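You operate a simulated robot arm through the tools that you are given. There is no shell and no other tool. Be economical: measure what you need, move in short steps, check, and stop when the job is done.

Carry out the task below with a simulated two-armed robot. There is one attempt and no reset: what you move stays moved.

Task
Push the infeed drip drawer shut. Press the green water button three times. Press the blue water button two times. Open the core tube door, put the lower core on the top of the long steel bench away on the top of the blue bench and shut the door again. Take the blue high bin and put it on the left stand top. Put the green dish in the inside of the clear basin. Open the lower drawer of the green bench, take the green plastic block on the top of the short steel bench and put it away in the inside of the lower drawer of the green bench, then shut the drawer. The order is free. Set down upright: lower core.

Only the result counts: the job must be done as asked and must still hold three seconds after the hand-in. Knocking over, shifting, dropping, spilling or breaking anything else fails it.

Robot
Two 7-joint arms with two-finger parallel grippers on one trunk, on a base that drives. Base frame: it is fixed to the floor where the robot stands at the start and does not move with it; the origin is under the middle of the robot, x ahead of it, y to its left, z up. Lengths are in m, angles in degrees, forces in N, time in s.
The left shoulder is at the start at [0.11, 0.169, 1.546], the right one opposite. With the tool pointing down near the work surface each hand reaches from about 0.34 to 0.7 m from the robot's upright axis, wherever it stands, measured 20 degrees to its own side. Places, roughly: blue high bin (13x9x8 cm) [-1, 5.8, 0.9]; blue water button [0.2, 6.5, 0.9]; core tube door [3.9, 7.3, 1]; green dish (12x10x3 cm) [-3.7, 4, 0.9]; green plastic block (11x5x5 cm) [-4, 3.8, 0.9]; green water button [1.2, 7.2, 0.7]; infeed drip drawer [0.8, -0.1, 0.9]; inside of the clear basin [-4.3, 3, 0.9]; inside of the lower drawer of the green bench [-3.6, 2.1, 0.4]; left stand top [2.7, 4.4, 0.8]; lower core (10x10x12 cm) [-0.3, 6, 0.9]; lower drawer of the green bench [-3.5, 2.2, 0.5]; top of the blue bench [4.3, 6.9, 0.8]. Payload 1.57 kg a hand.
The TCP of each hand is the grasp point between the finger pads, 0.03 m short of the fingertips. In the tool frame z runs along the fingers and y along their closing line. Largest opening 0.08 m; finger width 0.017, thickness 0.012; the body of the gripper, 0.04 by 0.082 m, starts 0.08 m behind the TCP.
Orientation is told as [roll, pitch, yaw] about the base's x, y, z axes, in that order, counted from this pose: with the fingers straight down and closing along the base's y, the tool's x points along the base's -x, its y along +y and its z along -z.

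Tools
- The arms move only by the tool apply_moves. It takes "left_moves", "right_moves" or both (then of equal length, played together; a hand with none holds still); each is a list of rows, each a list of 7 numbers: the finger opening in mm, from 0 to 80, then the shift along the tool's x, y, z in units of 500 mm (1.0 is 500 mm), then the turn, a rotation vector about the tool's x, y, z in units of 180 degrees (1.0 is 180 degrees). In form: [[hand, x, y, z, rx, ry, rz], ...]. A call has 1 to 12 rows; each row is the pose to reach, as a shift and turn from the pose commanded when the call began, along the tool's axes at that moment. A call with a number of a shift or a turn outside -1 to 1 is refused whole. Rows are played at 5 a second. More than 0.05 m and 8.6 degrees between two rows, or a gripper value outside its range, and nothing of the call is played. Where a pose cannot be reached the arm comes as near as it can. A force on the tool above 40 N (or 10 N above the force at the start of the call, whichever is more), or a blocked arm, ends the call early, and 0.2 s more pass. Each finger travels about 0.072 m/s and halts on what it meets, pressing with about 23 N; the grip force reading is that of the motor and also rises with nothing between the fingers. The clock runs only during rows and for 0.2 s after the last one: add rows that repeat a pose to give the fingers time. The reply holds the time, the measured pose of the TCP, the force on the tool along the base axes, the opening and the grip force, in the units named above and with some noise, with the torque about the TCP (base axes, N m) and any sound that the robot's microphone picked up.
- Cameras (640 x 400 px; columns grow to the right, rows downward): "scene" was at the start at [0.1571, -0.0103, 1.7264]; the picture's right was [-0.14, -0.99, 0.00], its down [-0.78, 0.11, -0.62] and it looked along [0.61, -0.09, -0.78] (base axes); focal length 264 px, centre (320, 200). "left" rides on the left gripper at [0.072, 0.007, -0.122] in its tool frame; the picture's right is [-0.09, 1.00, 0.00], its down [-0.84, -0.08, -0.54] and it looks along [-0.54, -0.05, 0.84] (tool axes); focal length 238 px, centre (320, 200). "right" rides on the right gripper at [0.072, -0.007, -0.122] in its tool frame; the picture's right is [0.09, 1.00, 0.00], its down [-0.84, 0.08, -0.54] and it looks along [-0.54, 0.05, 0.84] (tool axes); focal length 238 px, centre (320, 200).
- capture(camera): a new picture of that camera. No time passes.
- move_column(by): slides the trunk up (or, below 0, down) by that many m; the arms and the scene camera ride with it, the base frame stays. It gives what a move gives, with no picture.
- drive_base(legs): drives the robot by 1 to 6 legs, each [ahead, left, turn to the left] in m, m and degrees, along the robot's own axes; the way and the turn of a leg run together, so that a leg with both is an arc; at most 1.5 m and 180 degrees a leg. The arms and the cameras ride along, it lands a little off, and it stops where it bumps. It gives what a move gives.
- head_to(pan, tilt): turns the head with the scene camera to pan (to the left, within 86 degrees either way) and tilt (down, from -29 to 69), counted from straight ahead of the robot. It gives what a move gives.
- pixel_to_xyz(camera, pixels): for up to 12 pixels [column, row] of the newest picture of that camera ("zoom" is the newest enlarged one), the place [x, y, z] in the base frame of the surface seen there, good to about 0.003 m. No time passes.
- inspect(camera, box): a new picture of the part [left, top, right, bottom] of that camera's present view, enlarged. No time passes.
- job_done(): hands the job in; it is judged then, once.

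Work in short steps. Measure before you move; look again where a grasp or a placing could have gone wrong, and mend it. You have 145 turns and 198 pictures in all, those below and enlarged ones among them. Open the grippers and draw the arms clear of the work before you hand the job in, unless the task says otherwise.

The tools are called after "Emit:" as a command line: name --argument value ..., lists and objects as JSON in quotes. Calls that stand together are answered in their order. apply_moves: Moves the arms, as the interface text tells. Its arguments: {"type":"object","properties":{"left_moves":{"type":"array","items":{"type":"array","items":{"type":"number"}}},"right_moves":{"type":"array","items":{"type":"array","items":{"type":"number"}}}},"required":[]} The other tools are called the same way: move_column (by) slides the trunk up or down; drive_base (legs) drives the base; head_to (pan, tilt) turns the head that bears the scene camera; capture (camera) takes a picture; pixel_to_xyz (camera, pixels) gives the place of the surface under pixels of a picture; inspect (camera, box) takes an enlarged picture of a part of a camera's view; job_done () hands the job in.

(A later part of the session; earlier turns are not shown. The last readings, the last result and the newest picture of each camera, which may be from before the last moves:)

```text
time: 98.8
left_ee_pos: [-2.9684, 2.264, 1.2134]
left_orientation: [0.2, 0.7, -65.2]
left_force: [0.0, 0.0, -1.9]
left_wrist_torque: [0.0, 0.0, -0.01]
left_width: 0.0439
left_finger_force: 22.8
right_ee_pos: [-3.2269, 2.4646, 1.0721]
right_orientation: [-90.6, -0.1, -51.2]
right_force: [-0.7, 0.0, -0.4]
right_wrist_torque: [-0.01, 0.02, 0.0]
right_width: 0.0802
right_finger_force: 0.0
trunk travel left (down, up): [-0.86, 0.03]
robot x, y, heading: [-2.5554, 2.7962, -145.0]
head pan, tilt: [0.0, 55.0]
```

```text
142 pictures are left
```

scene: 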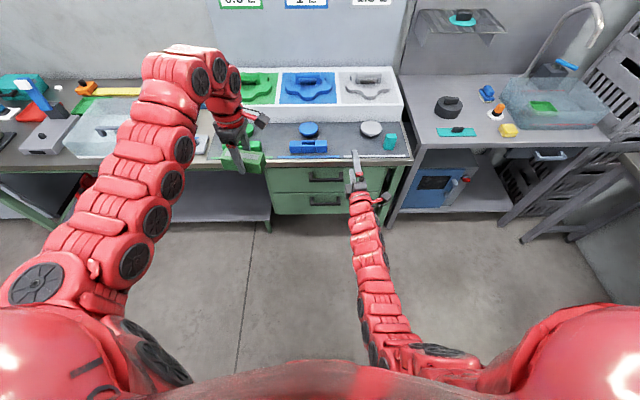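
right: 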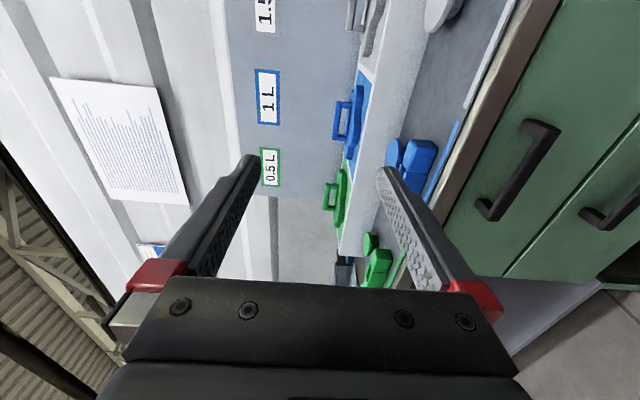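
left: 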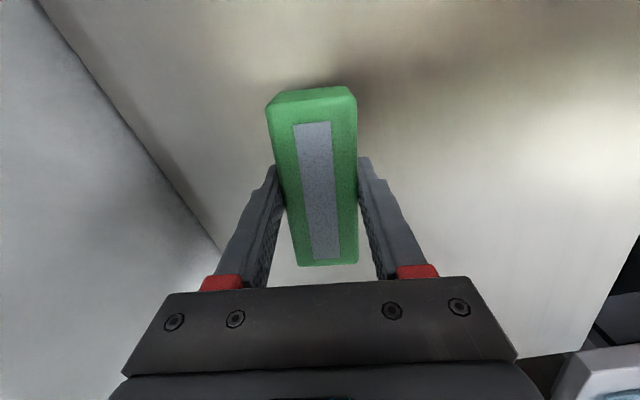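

The trunk allows 0.4 per call; both hands are clear of the bench. I lower in two steps.

Emit:
move_column --by -0.4

Emit:
move_column --by -0.097

Emit:
capture --camera "right"

Emit:
capture --camera "scene"

```text
time: 102.6
left_ee_pos: [-2.9694, 2.2638, 0.8153]
left_orientation: [0.2, 0.7, -65.2]
left_force: [-0.8, -1.1, -1.3]
left_wrist_torque: [0.02, 0.01, -0.01]
left_width: 0.0438
left_finger_force: 23.4
right_ee_pos: [-3.2263, 2.4649, 0.6713]
right_orientation: [-90.5, 0.0, -51.2]
right_force: [-0.2, -0.6, 0.5]
right_wrist_torque: [0.04, 0.0, 0.0]
right_width: 0.0801
right_finger_force: 0.1
trunk travel left (down, up): [-0.46, 0.43]
robot x, y, heading: [-2.5589, 2.7994, -144.9]
head pan, tilt: [0.0, 55.0]
```

```text
time: 103.9
left_ee_pos: [-2.9699, 2.2642, 0.7185]
left_orientation: [0.1, 0.6, -65.4]
left_force: [-0.6, 0.7, -2.9]
left_wrist_torque: [-0.01, 0.02, -0.04]
left_width: 0.044
left_finger_force: 23.2
right_ee_pos: [-3.2266, 2.4658, 0.574]
right_orientation: [-90.7, 0.0, -51.1]
right_force: [0.8, 0.5, 1.6]
right_wrist_torque: [0.0, -0.02, 0.01]
right_width: 0.0801
right_finger_force: 0.1
trunk travel left (down, up): [-0.363, 0.527]
robot x, y, heading: [-2.5583, 2.7964, -144.7]
head pan, tilt: [0.0, 55.0]
```

```text
141 pictures are left
```

right: 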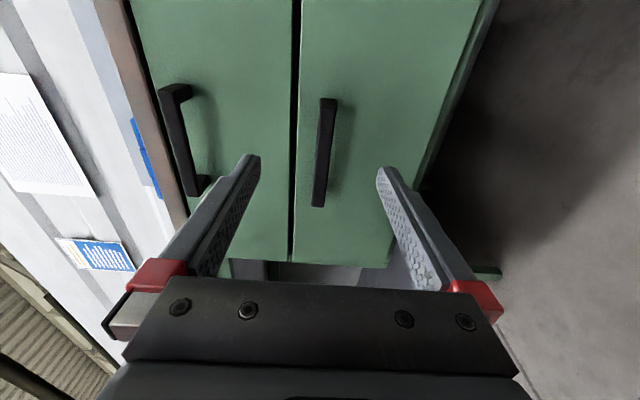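

```text
140 pictures are left
```

scene: 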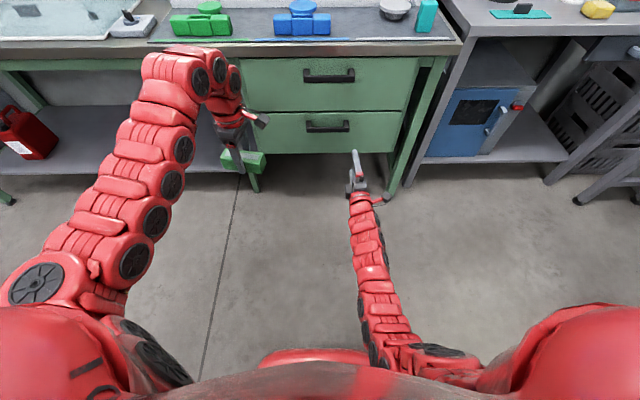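

The lower handle is right between the fingers' line at (325,100)-(318,205). I measure it from the right camera.

Emit:
pixel_to_xyz --camera "right" --pixels '[[323, 110], [321, 150], [318, 190], [331, 150], [318, 150], [360, 150], [330, 105]]'

Emit:
pixel_to_xyz --camera "scene" --pixels '[[310, 128], [345, 128], [328, 124], [328, 129], [260, 135], [390, 130]]'

```text
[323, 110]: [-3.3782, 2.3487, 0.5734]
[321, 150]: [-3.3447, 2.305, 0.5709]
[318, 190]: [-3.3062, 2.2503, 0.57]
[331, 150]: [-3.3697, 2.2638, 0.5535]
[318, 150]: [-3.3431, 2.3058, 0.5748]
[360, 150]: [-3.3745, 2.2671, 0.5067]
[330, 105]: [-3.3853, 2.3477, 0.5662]
```

```text
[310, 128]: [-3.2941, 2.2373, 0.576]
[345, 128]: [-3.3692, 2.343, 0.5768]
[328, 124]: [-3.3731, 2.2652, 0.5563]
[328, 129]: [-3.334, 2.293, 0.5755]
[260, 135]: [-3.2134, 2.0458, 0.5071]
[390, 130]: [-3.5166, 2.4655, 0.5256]
```

Bar centre (-3.335,2.293,0.573): 0.19 m further ahead and 0.08 left of the TCP. I drive 0.10 ahead and 0.08 left.

Emit:
drive_base --legs '[[0.1, 0.08, 0]]'

Emit:
capture --camera "right"

Emit:
pixel_to_xyz --camera "right" --pixels '[[325, 60], [325, 100], [325, 140], [322, 100]]'

```text
time: 105.2
left_ee_pos: [-3.0029, 2.1424, 0.7184]
left_orientation: [0.2, 0.8, -65.1]
left_force: [0.4, -0.8, -1.9]
left_wrist_torque: [0.01, -0.03, 0.01]
left_width: 0.044
left_finger_force: 22.5
right_ee_pos: [-3.2619, 2.3438, 0.5744]
right_orientation: [-90.6, -0.1, -50.9]
right_force: [0.5, -0.2, -0.8]
right_wrist_torque: [-0.03, 0.0, 0.02]
right_width: 0.08
right_finger_force: 0.1
trunk travel left (down, up): [-0.363, 0.527]
robot x, y, heading: [-2.5898, 2.6827, -144.7]
head pan, tilt: [0.0, 55.0]
```

```text
139 pictures are left
```

right: 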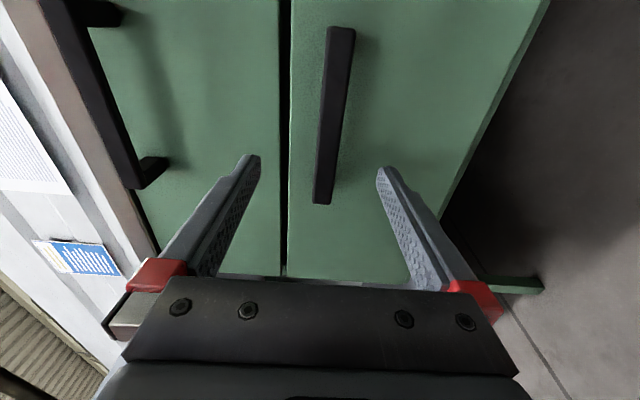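

```text
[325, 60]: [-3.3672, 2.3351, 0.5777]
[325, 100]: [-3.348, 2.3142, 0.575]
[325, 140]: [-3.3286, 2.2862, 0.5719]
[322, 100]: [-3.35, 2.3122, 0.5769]
```

The bar centre lies 0.09 m straight along the tool. I advance 0.085 and close on the bar.

Emit:
apply_moves --right_moves '[[80, 0, 0, 0.04, 0, 0, 0], [80, 0, 0, 0.08, 0, 0, 0], [80, 0, 0, 0.12, 0, 0, 0], [80, 0, 0, 0.15, 0, 0, 0], [80, 0, 0, 0.17, 0, 0, 0], [80, 0, 0, 0.17, 0, 0, 0], [0, 0, 0, 0.17, 0, 0, 0], [0, 0, 0, 0.17, 0, 0, 0], [0, 0, 0, 0.17, 0, 0, 0], [0, 0, 0, 0.17, 0, 0, 0]]'

Emit:
capture --camera "right"

```text
time: 107.4
left_ee_pos: [-2.9968, 2.1459, 0.7197]
left_orientation: [0.1, 0.6, -64.8]
left_force: [0.7, 0.1, -1.9]
left_wrist_torque: [-0.02, -0.03, 0.0]
left_width: 0.0439
left_finger_force: 22.9
right_ee_pos: [-3.3201, 2.2906, 0.5668]
right_orientation: [-89.6, 0.0, -50.6]
right_force: [-7.2, -0.7, -17.0]
right_wrist_torque: [-0.23, -0.2, -1.13]
right_width: 0.0219
right_finger_force: 35.1
trunk travel left (down, up): [-0.363, 0.527]
robot x, y, heading: [-2.5913, 2.6817, -144.4]
head pan, tilt: [0.0, 55.0]
stopped in row 10 (right hand): the force on the tool passed its limit at 42 N (the readings are from after the stop); the commanded pose is now the measured one
```

```text
138 pictures are left
```

right: 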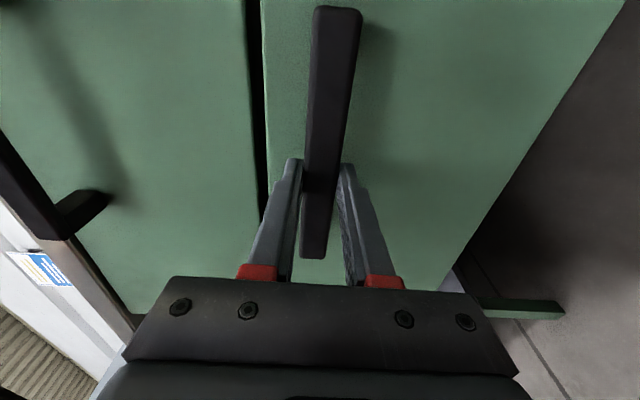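

The bar is gripped (21.9 mm). I pull along the drawer's outward direction in 2 cm rows.

Emit:
apply_moves --right_moves '[[0, -0.0015, 0, -0.02, 0, 0, 0], [0, -0.0045, 0, -0.06, 0, 0, 0], [0, -0.0075, 0, -0.1, 0, 0, 0], [0, -0.0105, 0, -0.14, 0, 0, 0], [0, -0.0135, 0, -0.18, 0, 0, 0], [0, -0.0165, 0, -0.22, 0, 0, 0], [0, -0.0195, 0, -0.26, 0, 0, 0], [0, -0.0225, 0, -0.3, 0, 0, 0], [0, -0.0255, 0, -0.34, 0, 0, 0], [0, -0.0285, 0, -0.38, 0, 0, 0], [0, -0.0315, 0, -0.42, 0, 0, 0], [0, -0.0345, 0, -0.46, 0, 0, 0]]'

Emit:
capture --camera "scene"

```text
time: 108.9
left_ee_pos: [-2.9942, 2.1483, 0.724]
left_orientation: [-0.2, 0.6, -64.7]
left_force: [0.4, -0.5, -2.4]
left_wrist_torque: [0.05, 0.03, -0.04]
left_width: 0.044
left_finger_force: 23.0
right_ee_pos: [-3.2253, 2.3603, 0.5671]
right_orientation: [-89.1, 0.1, -50.8]
right_force: [-3.7, 1.9, -25.1]
right_wrist_torque: [-0.42, -0.4, -1.1]
right_width: 0.022
right_finger_force: 34.8
trunk travel left (down, up): [-0.363, 0.527]
robot x, y, heading: [-2.594, 2.6827, -144.4]
head pan, tilt: [0.0, 55.0]
stopped in row 7 (right hand): the force on the tool passed its limit at 42 N (the readings are from after the stop); the commanded pose is now the measured one
```

```text
137 pictures are left
```

scene: 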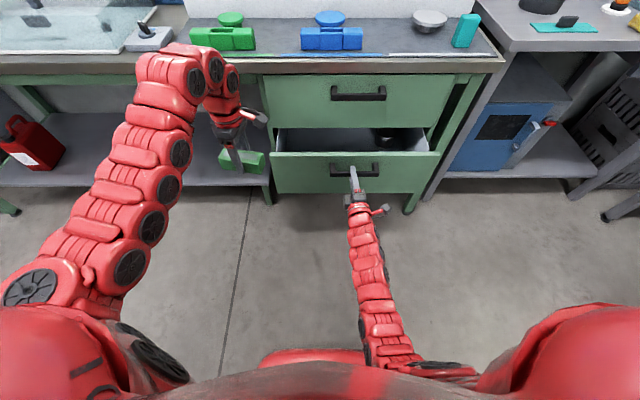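

The drawer is opening (12 cm so far) but vertical strain built up (-25 N). I ease the hand down 4 mm and keep pulling.

Emit:
apply_moves --right_moves '[[0, 0, 0.008, 0, 0, 0, 0], [0, -0.0015, 0.01, -0.02, 0, 0, 0], [0, -0.003, 0.01, -0.05, 0, 0, 0], [0, -0.0055, 0.01, -0.08, 0, 0, 0], [0, -0.0075, 0.01, -0.11, 0, 0, 0], [0, -0.0095, 0.01, -0.14, 0, 0, 0], [0, -0.0125, 0.01, -0.17, 0, 0, 0], [0, -0.0145, 0.01, -0.2, 0, 0, 0], [0, -0.0165, 0.01, -0.23, 0, 0, 0], [0, -0.0185, 0.01, -0.26, 0, 0, 0]]'

Emit:
capture --camera "scene"

```text
time: 111.1
left_ee_pos: [-3.0003, 2.1451, 0.7225]
left_orientation: [-0.1, 0.5, -65.4]
left_force: [-0.3, 0.3, -1.0]
left_wrist_torque: [0.03, 0.01, 0.02]
left_width: 0.044
left_finger_force: 23.1
right_ee_pos: [-3.1221, 2.4332, 0.5661]
right_orientation: [-89.8, 0.0, -51.2]
right_force: [-12.7, 23.2, -6.2]
right_wrist_torque: [-0.03, 0.03, 0.19]
right_width: 0.0218
right_finger_force: 34.7
trunk travel left (down, up): [-0.363, 0.527]
robot x, y, heading: [-2.5967, 2.6769, -144.9]
head pan, tilt: [0.0, 55.0]
```

```text
136 pictures are left
```

scene: 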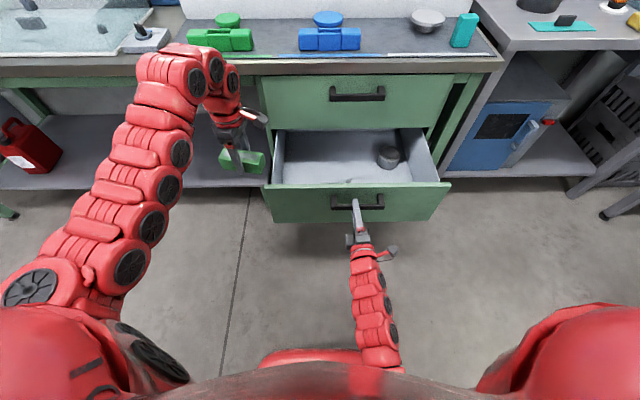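

The drawer is open about 0.245 m, with a dark knob inside at right (388,155). I measure the interior and the block's place.

Emit:
pixel_to_xyz --camera "scene" --pixels '[[310, 165], [340, 165], [285, 183], [440, 184], [282, 140], [388, 150], [360, 140], [340, 178], [245, 155], [255, 165], [310, 178], [230, 150]]'

Emit:
capture --camera "left"

```text
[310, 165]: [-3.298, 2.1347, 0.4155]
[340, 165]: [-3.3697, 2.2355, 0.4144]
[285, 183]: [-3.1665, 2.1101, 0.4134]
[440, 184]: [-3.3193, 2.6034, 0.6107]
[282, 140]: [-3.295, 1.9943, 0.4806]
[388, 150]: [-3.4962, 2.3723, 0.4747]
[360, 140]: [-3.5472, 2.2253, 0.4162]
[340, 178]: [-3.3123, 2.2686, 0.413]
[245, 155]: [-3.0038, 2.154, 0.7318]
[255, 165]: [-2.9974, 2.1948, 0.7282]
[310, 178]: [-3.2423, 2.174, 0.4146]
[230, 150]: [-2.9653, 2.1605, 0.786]
```

```text
135 pictures are left
```

left: 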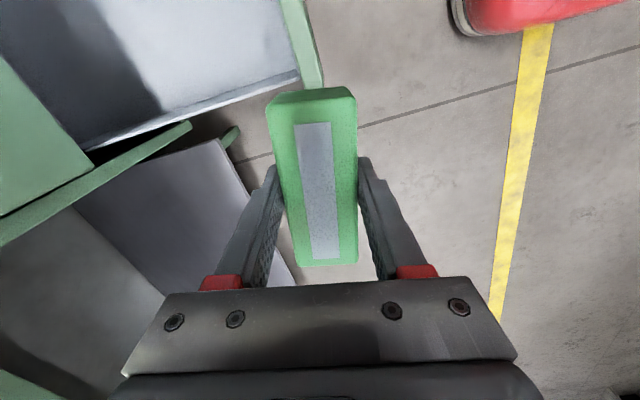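

Interior floor z≈0.414; free area left of the knob. I move the block over (s≈1.31, w≈3.65), i.e. about 0.15 m along tool x and −0.12 along tool y.

Emit:
apply_moves --left_moves '[[0, 0.02, -0.016, 0, 0, 0, 0], [0, 0.06, -0.047, 0, 0, 0, 0], [0, 0.1, -0.079, 0, 0, 0, 0], [0, 0.14, -0.11, 0, 0, 0, 0], [0, 0.18, -0.142, 0, 0, 0, 0], [0, 0.22, -0.173, 0, 0, 0, 0], [0, 0.26, -0.205, 0, 0, 0, 0], [0, 0.29, -0.23, 0, 0, 0, 0], [0, 0.302, -0.237, 0, 0, 0, 0]]'

Emit:
capture --camera "left"

Emit:
capture --camera "scene"

```text
time: 113.1
left_ee_pos: [-3.1582, 2.2386, 0.725]
left_orientation: [-0.2, 0.6, -65.1]
left_force: [-0.4, -0.9, -1.7]
left_wrist_torque: [-0.01, -0.01, -0.01]
left_width: 0.0438
left_finger_force: 22.7
left hand out of reach, approached as far as the arm can: row 8, 9
right_ee_pos: [-3.1211, 2.4321, 0.5676]
right_orientation: [-89.9, 0.1, -51.0]
right_force: [-11.9, 12.1, -9.0]
right_wrist_torque: [-0.5, -0.12, -0.99]
right_width: 0.0218
right_finger_force: 35.0
trunk travel left (down, up): [-0.363, 0.527]
robot x, y, heading: [-2.5893, 2.6807, -144.8]
head pan, tilt: [0.0, 55.0]
```

```text
134 pictures are left
```

left: 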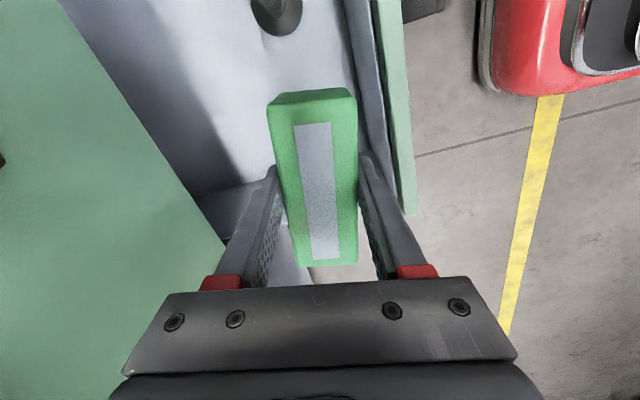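

```text
133 pictures are left
```

scene: 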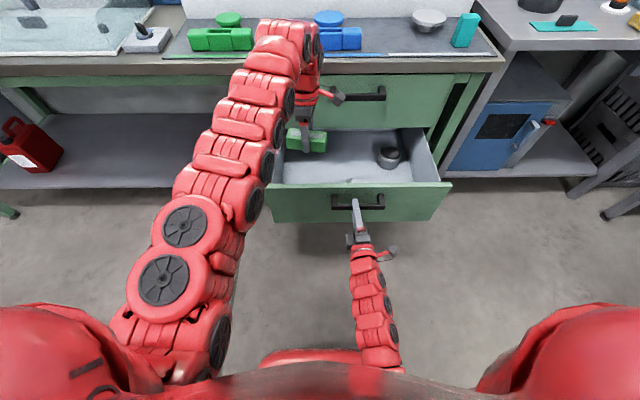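

TCP is at s≈1.30, w≈3.65, above the free floor. I lower the block to just above the drawer floor.

Emit:
apply_moves --left_moves '[[0, 0, 0, 0.03, 0, 0, 0], [0, 0, 0, 0.08, 0, 0, 0], [0, 0, 0, 0.13, 0, 0, 0], [0, 0, 0, 0.18, 0, 0, 0], [0, 0, 0, 0.23, 0, 0, 0], [0, 0, 0, 0.28, 0, 0, 0], [0, 0, 0, 0.33, 0, 0, 0], [0, 0, 0, 0.38, 0, 0, 0], [0, 0, 0, 0.43, 0, 0, 0], [0, 0, 0, 0.48, 0, 0, 0], [0, 0, 0, 0.52, 0, 0, 0], [0, 0, 0, 0.54, 0, 0, 0]]'

Emit:
capture --camera "left"

```text
time: 115.7
left_ee_pos: [-3.1388, 2.2483, 0.4922]
left_orientation: [-0.2, 0.6, -65.2]
left_force: [-16.4, -11.1, 10.7]
left_wrist_torque: [1.46, -1.74, 0.15]
left_width: 0.0438
left_finger_force: 23.1
left hand out of reach, approached as far as the arm can: row 6, 7, 8, 9, 10, 11, 12
right_ee_pos: [-3.1205, 2.4328, 0.5679]
right_orientation: [-89.8, 0.0, -51.1]
right_force: [13.1, 17.6, -10.6]
right_wrist_torque: [-0.59, -0.16, 0.59]
right_width: 0.0215
right_finger_force: 34.3
trunk travel left (down, up): [-0.363, 0.527]
robot x, y, heading: [-2.5904, 2.676, -144.8]
head pan, tilt: [0.0, 55.0]
```

```text
132 pictures are left
```

left: 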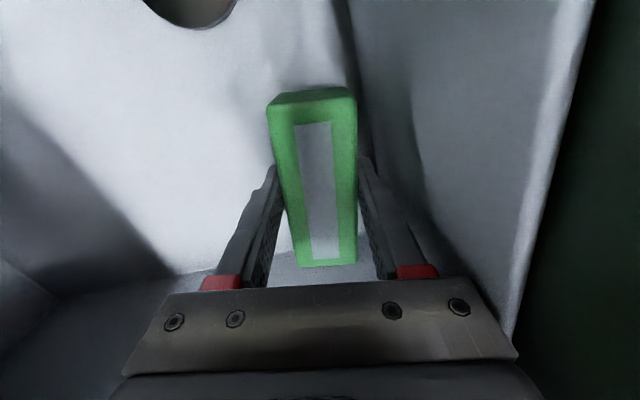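

The arm ran out of reach at z=0.49 and leans on the front panel. I raise the left 10 cm, release the handle and retreat the right hand, so that the trunk can go lower.

Emit:
apply_moves --left_moves '[[0, 0, 0, -0.02, 0, 0, 0], [0, 0, 0, -0.05, 0, 0, 0], [0, 0, 0, -0.08, 0, 0, 0], [0, 0, 0, -0.12, 0, 0, 0], [0, 0, 0, -0.16, 0, 0, 0], [0, 0, 0, -0.2, 0, 0, 0], [0, 0, 0, -0.22, 0, 0, 0], [0, 0, 0, -0.22, 0, 0, 0]]' --right_moves '[[30, 0, 0, 0, 0, 0, 0], [60, 0, 0, 0, 0, 0, 0], [80, 0, 0, 0, 0, 0, 0], [80, 0, 0, -0.03, 0, 0, 0], [80, 0, 0, -0.06, 0, 0, 0], [80, 0, 0, -0.1, 0, 0, 0], [80, 0, 0, -0.14, 0, 0, 0], [80, 0, 0, -0.16, 0, 0, 0]]'

Emit:
capture --camera "scene"

```text
time: 117.5
left_ee_pos: [-3.1351, 2.2495, 0.6013]
left_orientation: [0.0, 0.6, -65.2]
left_force: [0.9, -0.3, -1.8]
left_wrist_torque: [0.03, -0.01, 0.01]
left_width: 0.0437
left_finger_force: 23.0
right_ee_pos: [-3.0588, 2.4806, 0.5672]
right_orientation: [-89.8, 0.1, -51.1]
right_force: [0.5, 0.0, -0.3]
right_wrist_torque: [0.0, 0.02, 0.01]
right_width: 0.08
right_finger_force: 0.0
trunk travel left (down, up): [-0.363, 0.527]
robot x, y, heading: [-2.5898, 2.6744, -144.6]
head pan, tilt: [0.0, 55.0]
```

```text
131 pictures are left
```

scene: 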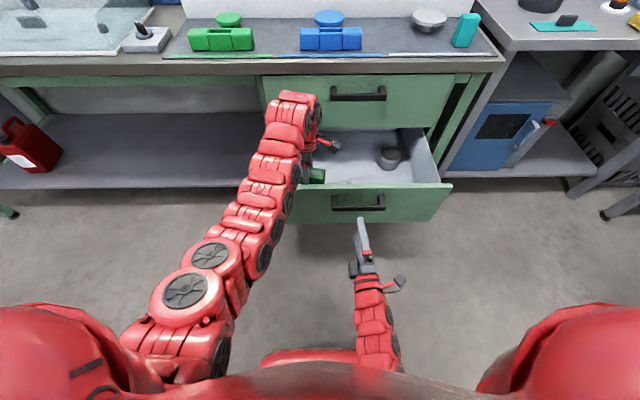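

The handle is free. I shift the left hand 4 cm further in and lower the trunk 0.12 m.

Emit:
apply_moves --left_moves '[[0, -0.003, -0.02, 0, 0, 0, 0], [0, -0.009, -0.05, 0, 0, 0, 0], [0, -0.014, -0.079, 0, 0, 0, 0], [0, -0.014, -0.079, 0, 0, 0, 0]]'

Emit:
move_column --by -0.12

Emit:
capture --camera "scene"

```text
time: 118.5
left_ee_pos: [-3.1548, 2.2348, 0.6023]
left_orientation: [-0.2, 0.6, -65.0]
left_force: [0.4, 0.1, -1.9]
left_wrist_torque: [0.0, 0.0, 0.04]
left_width: 0.0437
left_finger_force: 23.2
left hand out of reach, approached as far as the arm can: row 3, 4
right_ee_pos: [-3.0578, 2.4817, 0.5683]
right_orientation: [-89.8, 0.0, -50.9]
right_force: [0.5, -0.3, -0.1]
right_wrist_torque: [0.03, -0.01, 0.01]
right_width: 0.0802
right_finger_force: 0.0
trunk travel left (down, up): [-0.363, 0.527]
robot x, y, heading: [-2.5911, 2.6775, -144.6]
head pan, tilt: [0.0, 55.0]
```

```text
time: 120.0
left_ee_pos: [-3.1548, 2.2331, 0.4805]
left_orientation: [-0.2, 0.5, -64.9]
left_force: [-0.5, 0.0, -1.7]
left_wrist_torque: [0.02, 0.03, 0.01]
left_width: 0.0436
left_finger_force: 22.9
right_ee_pos: [-3.0583, 2.4821, 0.4475]
right_orientation: [-89.8, 0.2, -50.9]
right_force: [0.0, -0.1, 0.0]
right_wrist_torque: [-0.01, 0.03, 0.01]
right_width: 0.08
right_finger_force: 0.1
trunk travel left (down, up): [-0.243, 0.647]
robot x, y, heading: [-2.5917, 2.6791, -144.7]
head pan, tilt: [0.0, 55.0]
```

```text
130 pictures are left
```

scene: 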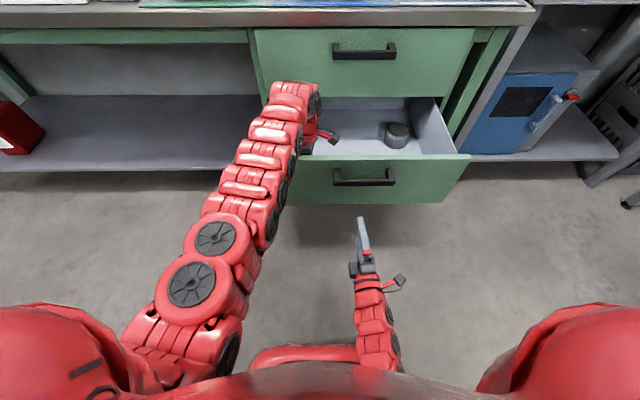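

No contact; block bottom is about 3 cm above the floor. I lower gently, release to 60 mm, and lift.

Emit:
apply_moves --left_moves '[[0, 0, 0, 0.015, 0, 0, 0], [0, 0, 0, 0.03, 0, 0, 0], [0, 0, 0, 0.045, 0, 0, 0], [0, 0, 0, 0.055, 0, 0, 0], [0, 0, 0, 0.062, 0, 0, 0]]'

```text
time: 121.2
left_ee_pos: [-3.1475, 2.2398, 0.4544]
left_orientation: [-0.2, 0.6, -64.7]
left_force: [-0.3, 0.3, -1.9]
left_wrist_torque: [-0.03, -0.02, -0.03]
left_width: 0.044
left_finger_force: 22.7
left hand out of reach, approached as far as the arm can: row 2, 3, 4, 5
right_ee_pos: [-3.0562, 2.4832, 0.4492]
right_orientation: [-89.9, 0.2, -50.7]
right_force: [-0.4, -0.3, 0.1]
right_wrist_torque: [0.01, -0.02, 0.02]
right_width: 0.08
right_finger_force: 0.0
trunk travel left (down, up): [-0.243, 0.647]
robot x, y, heading: [-2.5911, 2.6821, -144.0]
head pan, tilt: [0.0, 55.0]
```

About 5 mm remain to the floor. I lower the trunk 5 mm, then release and lift.

Emit:
move_column --by -0.005

Emit:
apply_moves --left_moves '[[50, 0, 0, 0, 0, 0, 0], [60, 0, 0, 0, 0, 0, 0], [60, 0, 0, 0, 0, 0, 0], [60, 0, 0, -0.04, 0, 0, 0], [60, 0, 0, -0.1, 0, 0, 0], [60, 0, 0, -0.18, 0, 0, 0], [60, 0, 0, -0.26, 0, 0, 0], [60, 0, 0, -0.34, 0, 0, 0], [60, 0, 0, -0.42, 0, 0, 0], [60, 0, 0, -0.5, 0, 0, 0], [60, 0, 0, -0.58, 0, 0, 0]]'

Emit:
capture --camera "left"

Emit:
capture --camera "scene"

```text
time: 121.7
left_ee_pos: [-3.1535, 2.2358, 0.4501]
left_orientation: [-0.2, 0.6, -65.2]
left_force: [-0.6, -0.5, -1.5]
left_wrist_torque: [0.03, 0.01, -0.04]
left_width: 0.0435
left_finger_force: 23.1
right_ee_pos: [-3.0582, 2.4809, 0.4419]
right_orientation: [-89.9, 0.1, -51.1]
right_force: [0.0, 0.1, -0.1]
right_wrist_torque: [-0.01, 0.0, 0.0]
right_width: 0.0798
right_finger_force: 0.0
trunk travel left (down, up): [-0.238, 0.652]
robot x, y, heading: [-2.5873, 2.6786, -144.8]
head pan, tilt: [0.0, 55.0]
```

```text
time: 124.1
left_ee_pos: [-3.1349, 2.2468, 0.703]
left_orientation: [-0.7, 0.6, -64.7]
left_force: [0.7, 0.5, -0.6]
left_wrist_torque: [-0.04, -0.04, 0.02]
left_width: 0.0602
left_finger_force: 0.0
left hand out of reach, approached as far as the arm can: row 9, 10, 11
right_ee_pos: [-3.0547, 2.4881, 0.4432]
right_orientation: [-89.9, 0.0, -50.5]
right_force: [0.3, 0.9, 0.6]
right_wrist_torque: [0.02, 0.03, 0.01]
right_width: 0.0801
right_finger_force: 0.0
trunk travel left (down, up): [-0.238, 0.652]
robot x, y, heading: [-2.594, 2.6853, -144.4]
head pan, tilt: [0.0, 55.0]
```

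```text
129 pictures are left
```

left: 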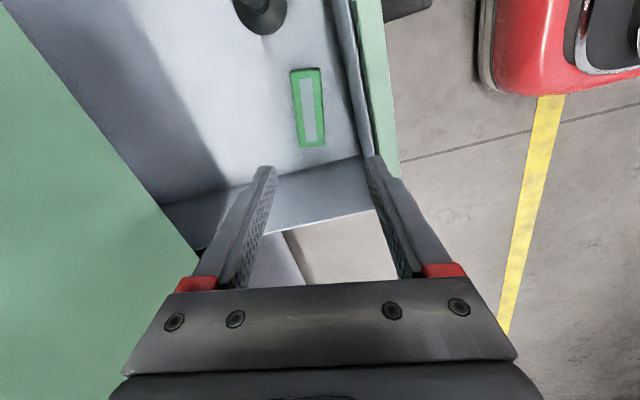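

```text
128 pictures are left
```

scene: 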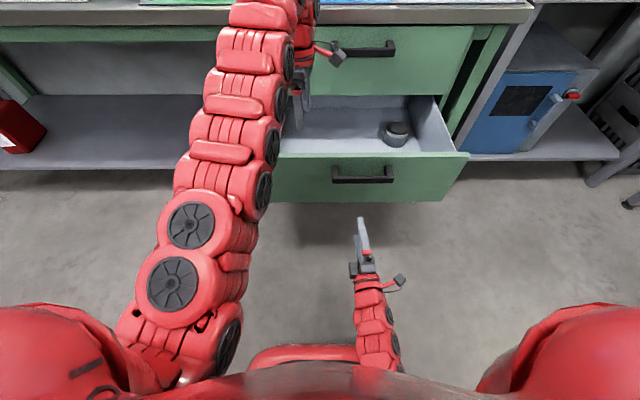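

The block lies flat in the drawer. I raise the trunk 0.13 m so the closed right fingers are level with the handle bar, then push it shut.

Emit:
move_column --by 0.13

Emit:
apply_moves --right_moves '[[0, 0.002, 0, 0.02, 0, 0, 0], [0, 0.004, 0, 0.05, 0, 0, 0], [0, 0.007, 0, 0.09, 0, 0, 0], [0, 0.01, 0, 0.13, 0, 0, 0], [0, 0.014, 0, 0.18, 0, 0, 0], [0, 0.018, 0, 0.24, 0, 0, 0], [0, 0.0225, 0, 0.3, 0, 0, 0], [0, 0.027, 0, 0.36, 0, 0, 0], [0, 0.0315, 0, 0.42, 0, 0, 0], [0, 0.036, 0, 0.48, 0, 0, 0], [0, 0.04, 0, 0.53, 0, 0, 0], [0, 0.043, 0, 0.57, 0, 0, 0]]'

Emit:
capture --camera "scene"

```text
time: 125.7
left_ee_pos: [-3.1351, 2.2439, 0.8336]
left_orientation: [-0.7, 0.5, -64.7]
left_force: [0.0, 0.8, 0.8]
left_wrist_torque: [0.01, -0.01, 0.0]
left_width: 0.0602
left_finger_force: 0.1
right_ee_pos: [-3.0555, 2.4857, 0.5752]
right_orientation: [-89.9, 0.0, -50.7]
right_force: [-0.6, 0.5, -0.1]
right_wrist_torque: [-0.01, 0.02, 0.01]
right_width: 0.0799
right_finger_force: 0.1
trunk travel left (down, up): [-0.368, 0.522]
robot x, y, heading: [-2.5898, 2.6808, -144.2]
head pan, tilt: [0.0, 55.0]
```

```text
time: 128.3
left_ee_pos: [-3.1384, 2.2407, 0.8332]
left_orientation: [-0.6, 0.6, -65.0]
left_force: [-1.3, -0.1, -0.6]
left_wrist_torque: [-0.01, 0.01, -0.02]
left_width: 0.0602
left_finger_force: 0.0
right_ee_pos: [-3.292, 2.3197, 0.5744]
right_orientation: [-90.0, 0.3, -50.9]
right_force: [0.3, -1.0, 0.0]
right_wrist_torque: [-0.02, 0.04, 0.01]
right_width: 0.0
right_finger_force: 20.8
trunk travel left (down, up): [-0.368, 0.522]
robot x, y, heading: [-2.5917, 2.6768, -144.6]
head pan, tilt: [0.0, 55.0]
```

```text
127 pictures are left
```

scene: 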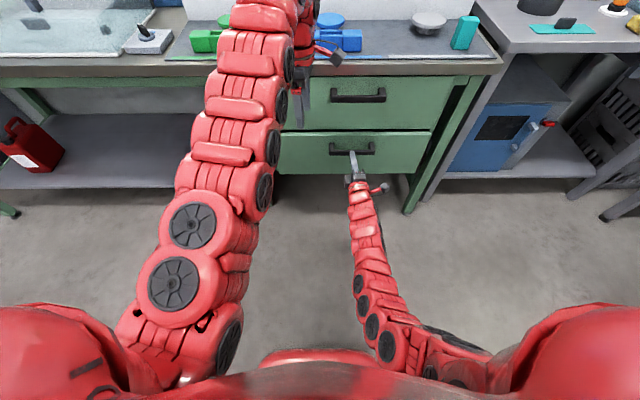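

Nearly shut; about 2–3 cm may remain. I push on slowly until it stops.

Emit:
apply_moves --right_moves '[[0, 0.0015, 0, 0.015, 0, 0, 0], [0, 0.003, 0, 0.03, 0, 0, 0], [0, 0.004, 0, 0.045, 0, 0, 0], [0, 0.005, 0, 0.06, 0, 0, 0], [0, 0.006, 0, 0.075, 0, 0, 0], [0, 0.007, 0, 0.09, 0, 0, 0]]'

Emit:
inspect --camera "scene" --box '[260, 60, 480, 220]'

Emit:
pixel_to_xyz --camera "zoom" --pixels '[[120, 130], [450, 130], [120, 280], [450, 250], [130, 200], [440, 200]]'

```text
time: 129.1
left_ee_pos: [-3.1329, 2.2421, 0.8321]
left_orientation: [-0.7, 0.7, -64.5]
left_force: [0.1, -0.3, -0.8]
left_wrist_torque: [0.03, 0.0, 0.0]
left_width: 0.0599
left_finger_force: 0.0
right_ee_pos: [-3.3065, 2.3059, 0.5745]
right_orientation: [-90.2, 0.1, -50.4]
right_force: [1.1, -1.3, -0.3]
right_wrist_torque: [-0.04, 0.0, -0.05]
right_width: 0.0001
right_finger_force: 21.5
trunk travel left (down, up): [-0.368, 0.522]
robot x, y, heading: [-2.5937, 2.6828, -144.3]
head pan, tilt: [0.0, 55.0]
stopped in row 4 (right hand): the force on the tool passed its limit at 86 N (the readings are from after the stop); the commanded pose is now the measured one
```

```text
2.50 times, centred on (370, 140) of scene
```

zoom: 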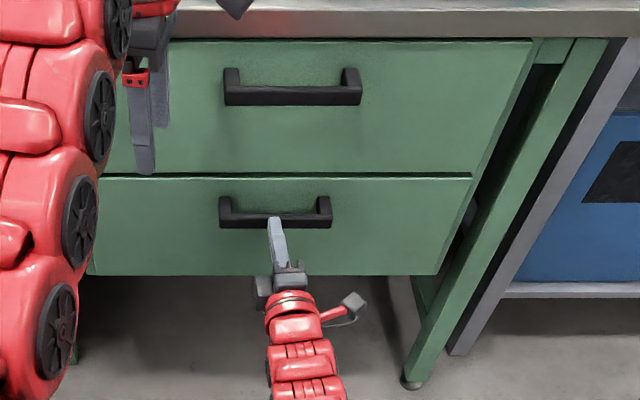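

```text
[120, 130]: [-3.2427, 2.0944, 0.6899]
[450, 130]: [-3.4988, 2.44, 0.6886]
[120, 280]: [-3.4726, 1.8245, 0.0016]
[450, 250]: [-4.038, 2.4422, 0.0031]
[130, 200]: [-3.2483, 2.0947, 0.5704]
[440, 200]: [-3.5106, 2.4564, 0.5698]
```

Both drawer fronts are flush (s≈1.45–1.46): the drawer is shut. I back off, raise the trunk and turn the right hand back down.

Emit:
drive_base --legs '[[-0.35, 0, 0]]'

Emit:
move_column --by 0.4

Emit:
apply_moves --right_moves '[[0, 0, 0, -0.01, 0, 0, 0.0417], [0, 0, 0, -0.02, 0, 0, 0.0833], [0, 0, 0, -0.03, 0, 0, 0.125], [0, 0, 0, -0.04, 0, 0, 0.1667], [0, 0, 0, -0.05, 0, 0, 0.2083], [0, 0, 0, -0.06, 0, 0, 0.25], [0, 0, 0, -0.08, 0, 0, 0.2917], [0, 0, 0, -0.1, 0, 0, 0.3333], [0, 0, 0, -0.12, 0, 0, 0.375], [0, 0, 0, -0.14, 0, 0, 0.4167], [0, 0, 0, -0.16, 0, 0, 0.4583], [0, 0, 0, -0.18, 0, 0, 0.5]]'

Emit:
apply_moves --right_moves '[[0, 0, 0, 0, 0, 0.0417, 0], [0, 0, 0, 0, 0, 0.0833, 0], [0, 0, 0, 0, 0, 0.125, 0], [0, 0, 0, 0, 0, 0.1667, 0], [0, 0, 0, 0, 0, 0.2083, 0], [0, 0, 0, 0, 0, 0.25, 0], [0, 0, 0, 0, 0, 0.2917, 0], [0, 0, 0, 0, 0, 0.3333, 0], [0, 0, 0, 0, 0, 0.375, 0], [0, 0, 0, 0, 0, 0.4167, 0], [0, 0, 0, 0, 0, 0.4583, 0], [0, 0, 0, 0, 0, 0.5, 0]]'

Emit:
move_column --by 0.12

```text
time: 131.4
left_ee_pos: [-2.8504, 2.4515, 0.8336]
left_orientation: [-0.7, 0.6, -64.6]
left_force: [0.8, -0.6, 0.2]
left_wrist_torque: [0.01, -0.04, 0.03]
left_width: 0.06
left_finger_force: 0.0
right_ee_pos: [-3.0234, 2.5174, 0.5749]
right_orientation: [-90.2, 0.1, -50.7]
right_force: [0.2, 0.0, 0.8]
right_wrist_torque: [0.01, -0.01, -0.01]
right_width: 0.0001
right_finger_force: 21.3
trunk travel left (down, up): [-0.368, 0.522]
robot x, y, heading: [-2.3082, 2.8939, -144.7]
head pan, tilt: [0.0, 55.0]
```

```text
time: 135.2
left_ee_pos: [-2.8509, 2.4523, 1.2334]
left_orientation: [-0.7, 0.6, -64.8]
left_force: [-0.5, -0.4, -0.1]
left_wrist_torque: [-0.01, -0.04, 0.02]
left_width: 0.0598
left_finger_force: 0.1
right_ee_pos: [-3.0244, 2.5174, 0.9749]
right_orientation: [-90.3, 0.0, -50.6]
right_force: [-0.1, -0.7, 0.4]
right_wrist_torque: [-0.02, 0.01, 0.03]
right_width: 0.0004
right_finger_force: 20.9
trunk travel left (down, up): [-0.768, 0.122]
robot x, y, heading: [-2.3077, 2.8924, -144.7]
head pan, tilt: [0.0, 55.0]
```

```text
time: 137.8
left_ee_pos: [-2.85, 2.4527, 1.2337]
left_orientation: [-0.7, 0.6, -64.7]
left_force: [0.1, 0.1, -0.1]
left_wrist_torque: [0.03, 0.01, 0.02]
left_width: 0.06
left_finger_force: 0.0
right_ee_pos: [-2.9519, 2.5744, 0.9727]
right_orientation: [136.2, -89.9, 83.2]
right_force: [0.6, 0.0, 0.0]
right_wrist_torque: [0.0, 0.01, -0.01]
right_width: 0.0
right_finger_force: 20.9
trunk travel left (down, up): [-0.768, 0.122]
robot x, y, heading: [-2.3048, 2.8941, -144.7]
head pan, tilt: [0.0, 55.0]
```

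```text
time: 140.4
left_ee_pos: [-2.852, 2.4524, 1.2313]
left_orientation: [-0.7, 0.7, -64.6]
left_force: [-0.1, 0.8, 0.1]
left_wrist_torque: [0.01, 0.0, 0.03]
left_width: 0.06
left_finger_force: 0.0
right_ee_pos: [-2.9547, 2.5745, 0.9741]
right_orientation: [0.0, -0.1, -140.6]
right_force: [1.0, -0.9, -0.3]
right_wrist_torque: [0.02, -0.02, 0.0]
right_width: 0.0
right_finger_force: 21.0
trunk travel left (down, up): [-0.768, 0.122]
robot x, y, heading: [-2.3105, 2.8955, -144.3]
head pan, tilt: [0.0, 55.0]
```

```text
time: 141.9
left_ee_pos: [-2.8512, 2.4512, 1.3519]
left_orientation: [-0.6, 0.6, -64.6]
left_force: [0.2, 0.6, -0.1]
left_wrist_torque: [-0.02, 0.05, 0.01]
left_width: 0.0601
left_finger_force: 0.0
right_ee_pos: [-2.9546, 2.5737, 1.0945]
right_orientation: [0.0, -0.3, -140.6]
right_force: [0.1, 0.8, 0.2]
right_wrist_torque: [0.05, 0.0, 0.03]
right_width: 0.0002
right_finger_force: 21.5
trunk travel left (down, up): [-0.888, 0.002]
robot x, y, heading: [-2.3074, 2.8941, -144.5]
head pan, tilt: [0.0, 55.0]
```

I spread the hands apart and lift the right one, then turn to face the far wall (heading 125°) and look.

Emit:
apply_moves --left_moves '[[60, -0.04, 0, 0, 0, 0, 0], [60, -0.08, 0, 0, 0, 0, 0], [60, -0.12, 0, 0, 0, 0, 0], [60, -0.16, 0, 0, 0, 0, 0], [60, -0.2, 0, 0, 0, 0, 0], [60, -0.25, 0, 0, 0, 0, 0], [60, -0.3, 0, 0, 0, 0, 0]]' --right_moves '[[0, 0, 0, -0.05, 0, 0, 0], [0, 0, 0, -0.1, 0, 0, 0], [0, 0, 0, -0.15, 0, 0, 0], [0, 0, 0, -0.2, 0, 0, 0], [0, 0, 0, -0.25, 0, 0, 0], [0, 0, 0, -0.28, 0, 0, 0], [0, 0, 0, -0.3, 0, 0, 0]]'

Emit:
drive_base --legs '[[0, 0, -90]]'

Emit:
head_to --pan -40 --tilt 25

Emit:
capture --camera "scene"

```text
time: 143.5
left_ee_pos: [-2.7768, 2.3365, 1.3364]
left_orientation: [-0.8, 0.7, -64.8]
left_force: [0.0, 0.4, -0.7]
left_wrist_torque: [0.01, 0.0, 0.01]
left_width: 0.06
left_finger_force: 0.1
left hand out of reach, approached as far as the arm can: row 4, 5, 6, 7
right_ee_pos: [-2.9532, 2.5708, 1.2451]
right_orientation: [-0.3, -0.3, -140.6]
right_force: [0.5, -0.6, 0.1]
right_wrist_torque: [-0.02, 0.03, -0.03]
right_width: 0.0001
right_finger_force: 21.2
trunk travel left (down, up): [-0.888, 0.002]
robot x, y, heading: [-2.3111, 2.8914, -144.4]
head pan, tilt: [0.0, 55.0]
```

```text
time: 147.7
left_ee_pos: [-2.8661, 3.3581, 1.3366]
left_orientation: [-0.7, 0.5, -154.1]
left_force: [-0.1, 0.1, -0.1]
left_wrist_torque: [-0.01, -0.01, 0.03]
left_width: 0.0599
left_finger_force: 0.0
right_ee_pos: [-2.6337, 3.5344, 1.2441]
right_orientation: [0.0, -0.3, 129.9]
right_force: [-0.9, 0.6, 0.1]
right_wrist_torque: [0.0, -0.01, -0.01]
right_width: 0.0002
right_finger_force: 21.0
trunk travel left (down, up): [-0.888, 0.002]
robot x, y, heading: [-2.3083, 2.8902, 126.4]
head pan, tilt: [0.0, 55.0]
```

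```text
time: 148.8
left_ee_pos: [-2.8647, 3.3577, 1.337]
left_orientation: [-0.6, 0.5, -154.1]
left_force: [0.4, 1.0, -0.8]
left_wrist_torque: [-0.03, -0.02, 0.01]
left_width: 0.0601
left_finger_force: 0.0
right_ee_pos: [-2.6314, 3.5356, 1.2438]
right_orientation: [0.1, -0.3, 130.0]
right_force: [-0.9, -0.1, -0.4]
right_wrist_torque: [0.01, 0.02, 0.02]
right_width: 0.0001
right_finger_force: 21.4
trunk travel left (down, up): [-0.888, 0.002]
robot x, y, heading: [-2.307, 2.8941, 126.1]
head pan, tilt: [-40.0, 25.0]
```

```text
125 pictures are left
```

scene: 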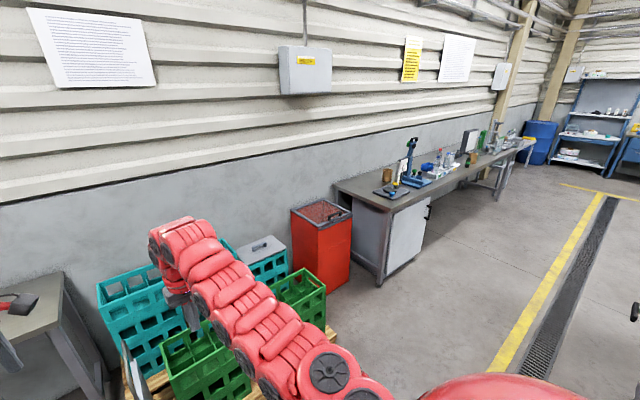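

The long steel bench stands along the wall at (400,190)-(530,140). I measure its edge and items.

Emit:
pixel_to_xyz --camera "scene" --pixels '[[385, 208], [430, 195], [520, 150], [410, 180], [440, 180], [472, 160], [500, 150], [345, 245], [325, 345], [480, 300], [390, 280], [530, 250]]'

Emit:
inspect --camera "scene" --box '[360, 100, 600, 220]'

```text
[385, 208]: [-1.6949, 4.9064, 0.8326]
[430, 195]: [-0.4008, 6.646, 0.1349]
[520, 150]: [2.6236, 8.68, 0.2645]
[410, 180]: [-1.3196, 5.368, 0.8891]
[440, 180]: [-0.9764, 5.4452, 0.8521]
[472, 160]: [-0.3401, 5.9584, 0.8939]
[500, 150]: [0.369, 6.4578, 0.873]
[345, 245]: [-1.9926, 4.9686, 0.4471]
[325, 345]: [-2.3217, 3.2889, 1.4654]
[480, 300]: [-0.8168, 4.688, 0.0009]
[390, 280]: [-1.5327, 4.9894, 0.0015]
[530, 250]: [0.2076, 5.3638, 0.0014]
```

```text
2.67 times, centred on (480, 160) of scene
```

zoom: 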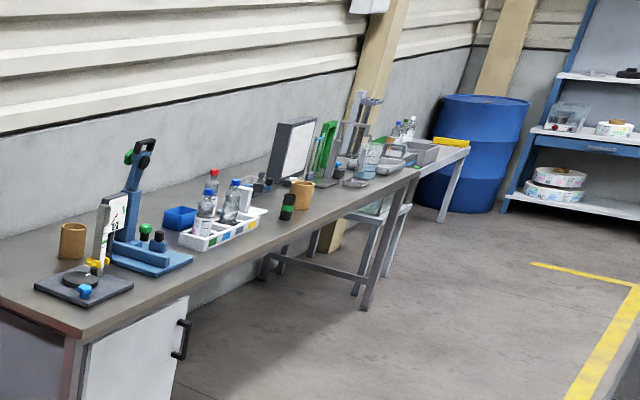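

Bench front edge is q=0.574x−0.819y≈−4.99; core, bin and buttons lie along it. I drive ahead 0.45 and sidestep right 3.8 m along the bench.

Emit:
drive_base --legs '[[0.45, 0, -1], [0, -1.3, 0], [0, -1.3, 0], [0, -1.2, 0]]'

Emit:
head_to --pan 0 --tilt 35

Emit:
capture --camera "scene"

```text
time: 169.5
left_ee_pos: [-0.0422, 5.9441, 1.3366]
left_orientation: [-0.8, 0.6, -154.4]
left_force: [0.0, 0.6, 0.3]
left_wrist_torque: [-0.01, 0.01, -0.02]
left_width: 0.0599
left_finger_force: 0.2
right_ee_pos: [0.1914, 6.1198, 1.2454]
right_orientation: [0.0, -0.2, 129.6]
right_force: [0.1, -0.5, 0.5]
right_wrist_torque: [-0.01, 0.0, 0.02]
right_width: 0.0002
right_finger_force: 21.4
trunk travel left (down, up): [-0.888, 0.002]
robot x, y, heading: [0.5141, 5.4762, 125.9]
head pan, tilt: [-40.0, 25.0]
```

```text
time: 170.6
left_ee_pos: [-0.0419, 5.9435, 1.3367]
left_orientation: [-0.8, 0.6, -154.4]
left_force: [0.1, 0.2, 0.5]
left_wrist_torque: [0.01, 0.02, 0.04]
left_width: 0.0601
left_finger_force: 0.0
right_ee_pos: [0.1926, 6.1216, 1.244]
right_orientation: [0.0, -0.4, 129.7]
right_force: [-0.6, 0.4, 0.3]
right_wrist_torque: [0.0, 0.02, -0.03]
right_width: 0.0
right_finger_force: 21.7
trunk travel left (down, up): [-0.888, 0.002]
robot x, y, heading: [0.5097, 5.4759, 125.7]
head pan, tilt: [0.0, 35.0]
```

```text
123 pictures are left
```

scene: 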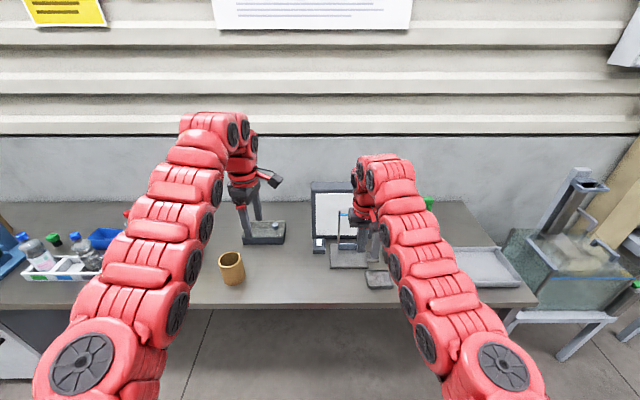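

The brown core cup is at (231,268). The blue button should be near (0.2,6.5), behind the right arm; I enlarge there and use the right camera.

Emit:
inspect --camera "scene" --box '[220, 160, 540, 320]'

Emit:
capture --camera "right"

```text
2.00 times, centred on (380, 240) of scene
```

zoom: 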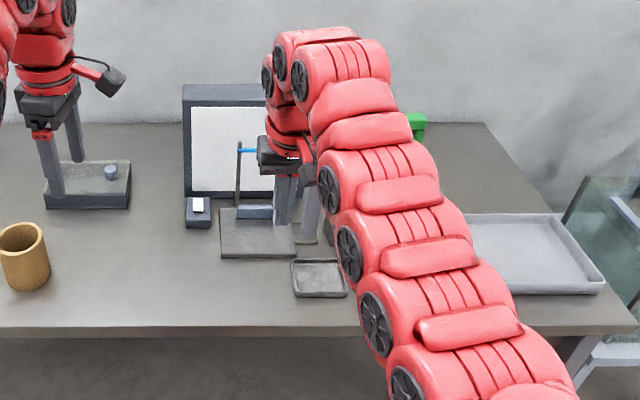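

```text
121 pictures are left
```

right: 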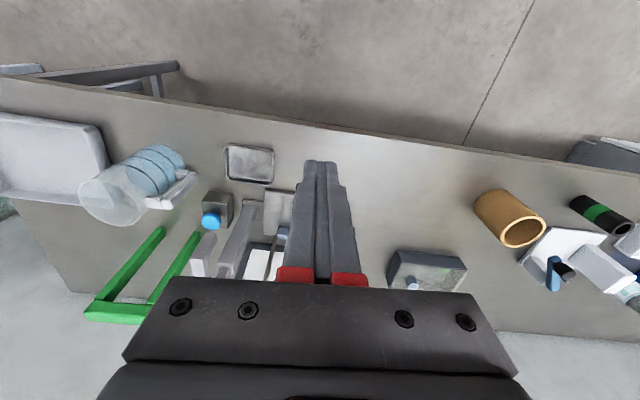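

The right camera shows a blue button on a small box at (212,218). I measure it.

Emit:
pixel_to_xyz --camera "right" --pixels '[[212, 219], [207, 215], [218, 222], [220, 203], [412, 284], [240, 235], [150, 170], [275, 205], [160, 260], [255, 160]]'

Emit:
inspect --camera "right" --box '[130, 130, 330, 290]'

```text
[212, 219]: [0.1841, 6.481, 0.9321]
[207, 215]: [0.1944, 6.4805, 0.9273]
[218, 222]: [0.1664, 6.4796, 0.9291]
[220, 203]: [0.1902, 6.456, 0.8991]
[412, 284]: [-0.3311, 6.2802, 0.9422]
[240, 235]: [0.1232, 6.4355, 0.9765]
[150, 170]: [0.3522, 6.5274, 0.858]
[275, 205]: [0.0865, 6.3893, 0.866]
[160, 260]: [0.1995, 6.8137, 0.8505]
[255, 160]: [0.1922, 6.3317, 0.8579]
```

```text
2.50 times, centred on (230, 210) of right
```

zoom: 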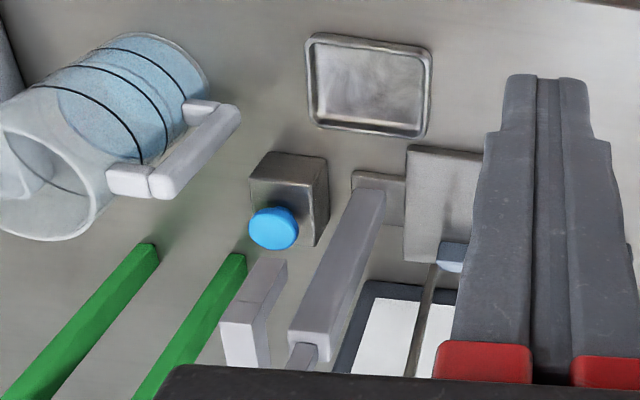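

Button top centre ≈(0.182,6.48,0.932), facing up. I check the height of the neighbouring posts.

Emit:
pixel_to_xyz --camera "zoom" --pixels '[[300, 355], [310, 330], [240, 330], [255, 275], [370, 200], [235, 260], [155, 250], [270, 228], [285, 240], [310, 200], [150, 185], [10, 400]]'

```text
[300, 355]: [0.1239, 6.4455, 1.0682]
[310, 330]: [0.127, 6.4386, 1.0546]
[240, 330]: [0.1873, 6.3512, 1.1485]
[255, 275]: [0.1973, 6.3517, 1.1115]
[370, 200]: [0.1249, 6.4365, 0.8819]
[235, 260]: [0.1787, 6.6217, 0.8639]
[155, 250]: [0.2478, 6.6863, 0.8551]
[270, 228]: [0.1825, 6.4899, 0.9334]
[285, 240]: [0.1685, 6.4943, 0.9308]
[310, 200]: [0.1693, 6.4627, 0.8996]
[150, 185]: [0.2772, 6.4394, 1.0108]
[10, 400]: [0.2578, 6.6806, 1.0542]
```

Something reads near (0.19,6.35,1.13) between; I move the right hand 0.3 m right to get a clear view.

Emit:
apply_moves --right_moves '[[0, 0, -0.08, 0, 0, 0, 0], [0, 0, -0.16, 0, 0, 0, 0], [0, 0, -0.24, 0, 0, 0, 0], [0, 0, -0.32, 0, 0, 0, 0], [0, 0, -0.4, 0, 0, 0, 0], [0, 0, -0.48, 0, 0, 0, 0]]'

Emit:
inspect --camera "scene" --box '[220, 140, 540, 320]'

```text
time: 171.9
left_ee_pos: [-0.0432, 5.9439, 1.3372]
left_orientation: [-0.7, 0.7, -154.4]
left_force: [-0.4, 0.0, -0.4]
left_wrist_torque: [0.06, -0.04, -0.02]
left_width: 0.0602
left_finger_force: 0.0
right_ee_pos: [0.3318, 6.2287, 1.2445]
right_orientation: [-0.1, -0.3, 129.6]
right_force: [-0.3, 0.0, 1.6]
right_wrist_torque: [0.0, -0.02, 0.01]
right_width: 0.0
right_finger_force: 21.7
right hand out of reach, approached as far as the arm can: row 5, 6
trunk travel left (down, up): [-0.888, 0.002]
robot x, y, heading: [0.5123, 5.4776, 125.6]
head pan, tilt: [0.0, 35.0]
```

```text
2.00 times, centred on (380, 230) of scene
```

zoom: 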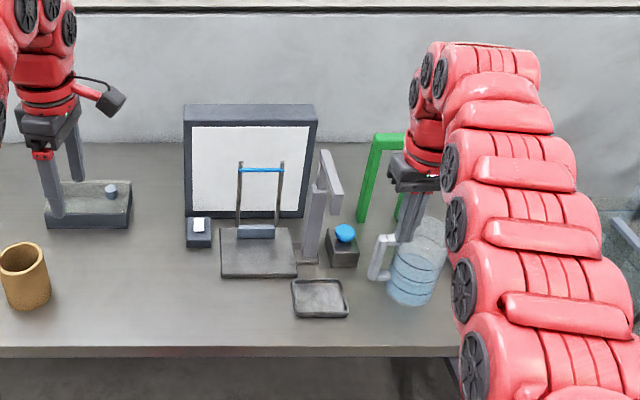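

The view shows a water spout on a post left of the blue button and a jug to its right. I measure these for clearance.

Emit:
pixel_to_xyz --camera "zoom" --pixels '[[325, 155], [340, 205], [335, 175], [312, 190], [343, 233], [345, 228], [343, 242], [425, 222], [390, 240], [372, 270], [445, 235], [343, 260]]'

```text
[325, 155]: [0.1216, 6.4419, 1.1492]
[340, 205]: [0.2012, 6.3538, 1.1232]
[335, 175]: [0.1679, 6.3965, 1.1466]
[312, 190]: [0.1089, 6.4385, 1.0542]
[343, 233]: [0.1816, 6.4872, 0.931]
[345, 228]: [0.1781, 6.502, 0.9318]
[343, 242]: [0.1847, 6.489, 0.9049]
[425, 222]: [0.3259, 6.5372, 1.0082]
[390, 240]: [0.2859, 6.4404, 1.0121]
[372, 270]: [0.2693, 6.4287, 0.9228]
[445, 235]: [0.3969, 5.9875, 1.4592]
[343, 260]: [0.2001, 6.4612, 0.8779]
```

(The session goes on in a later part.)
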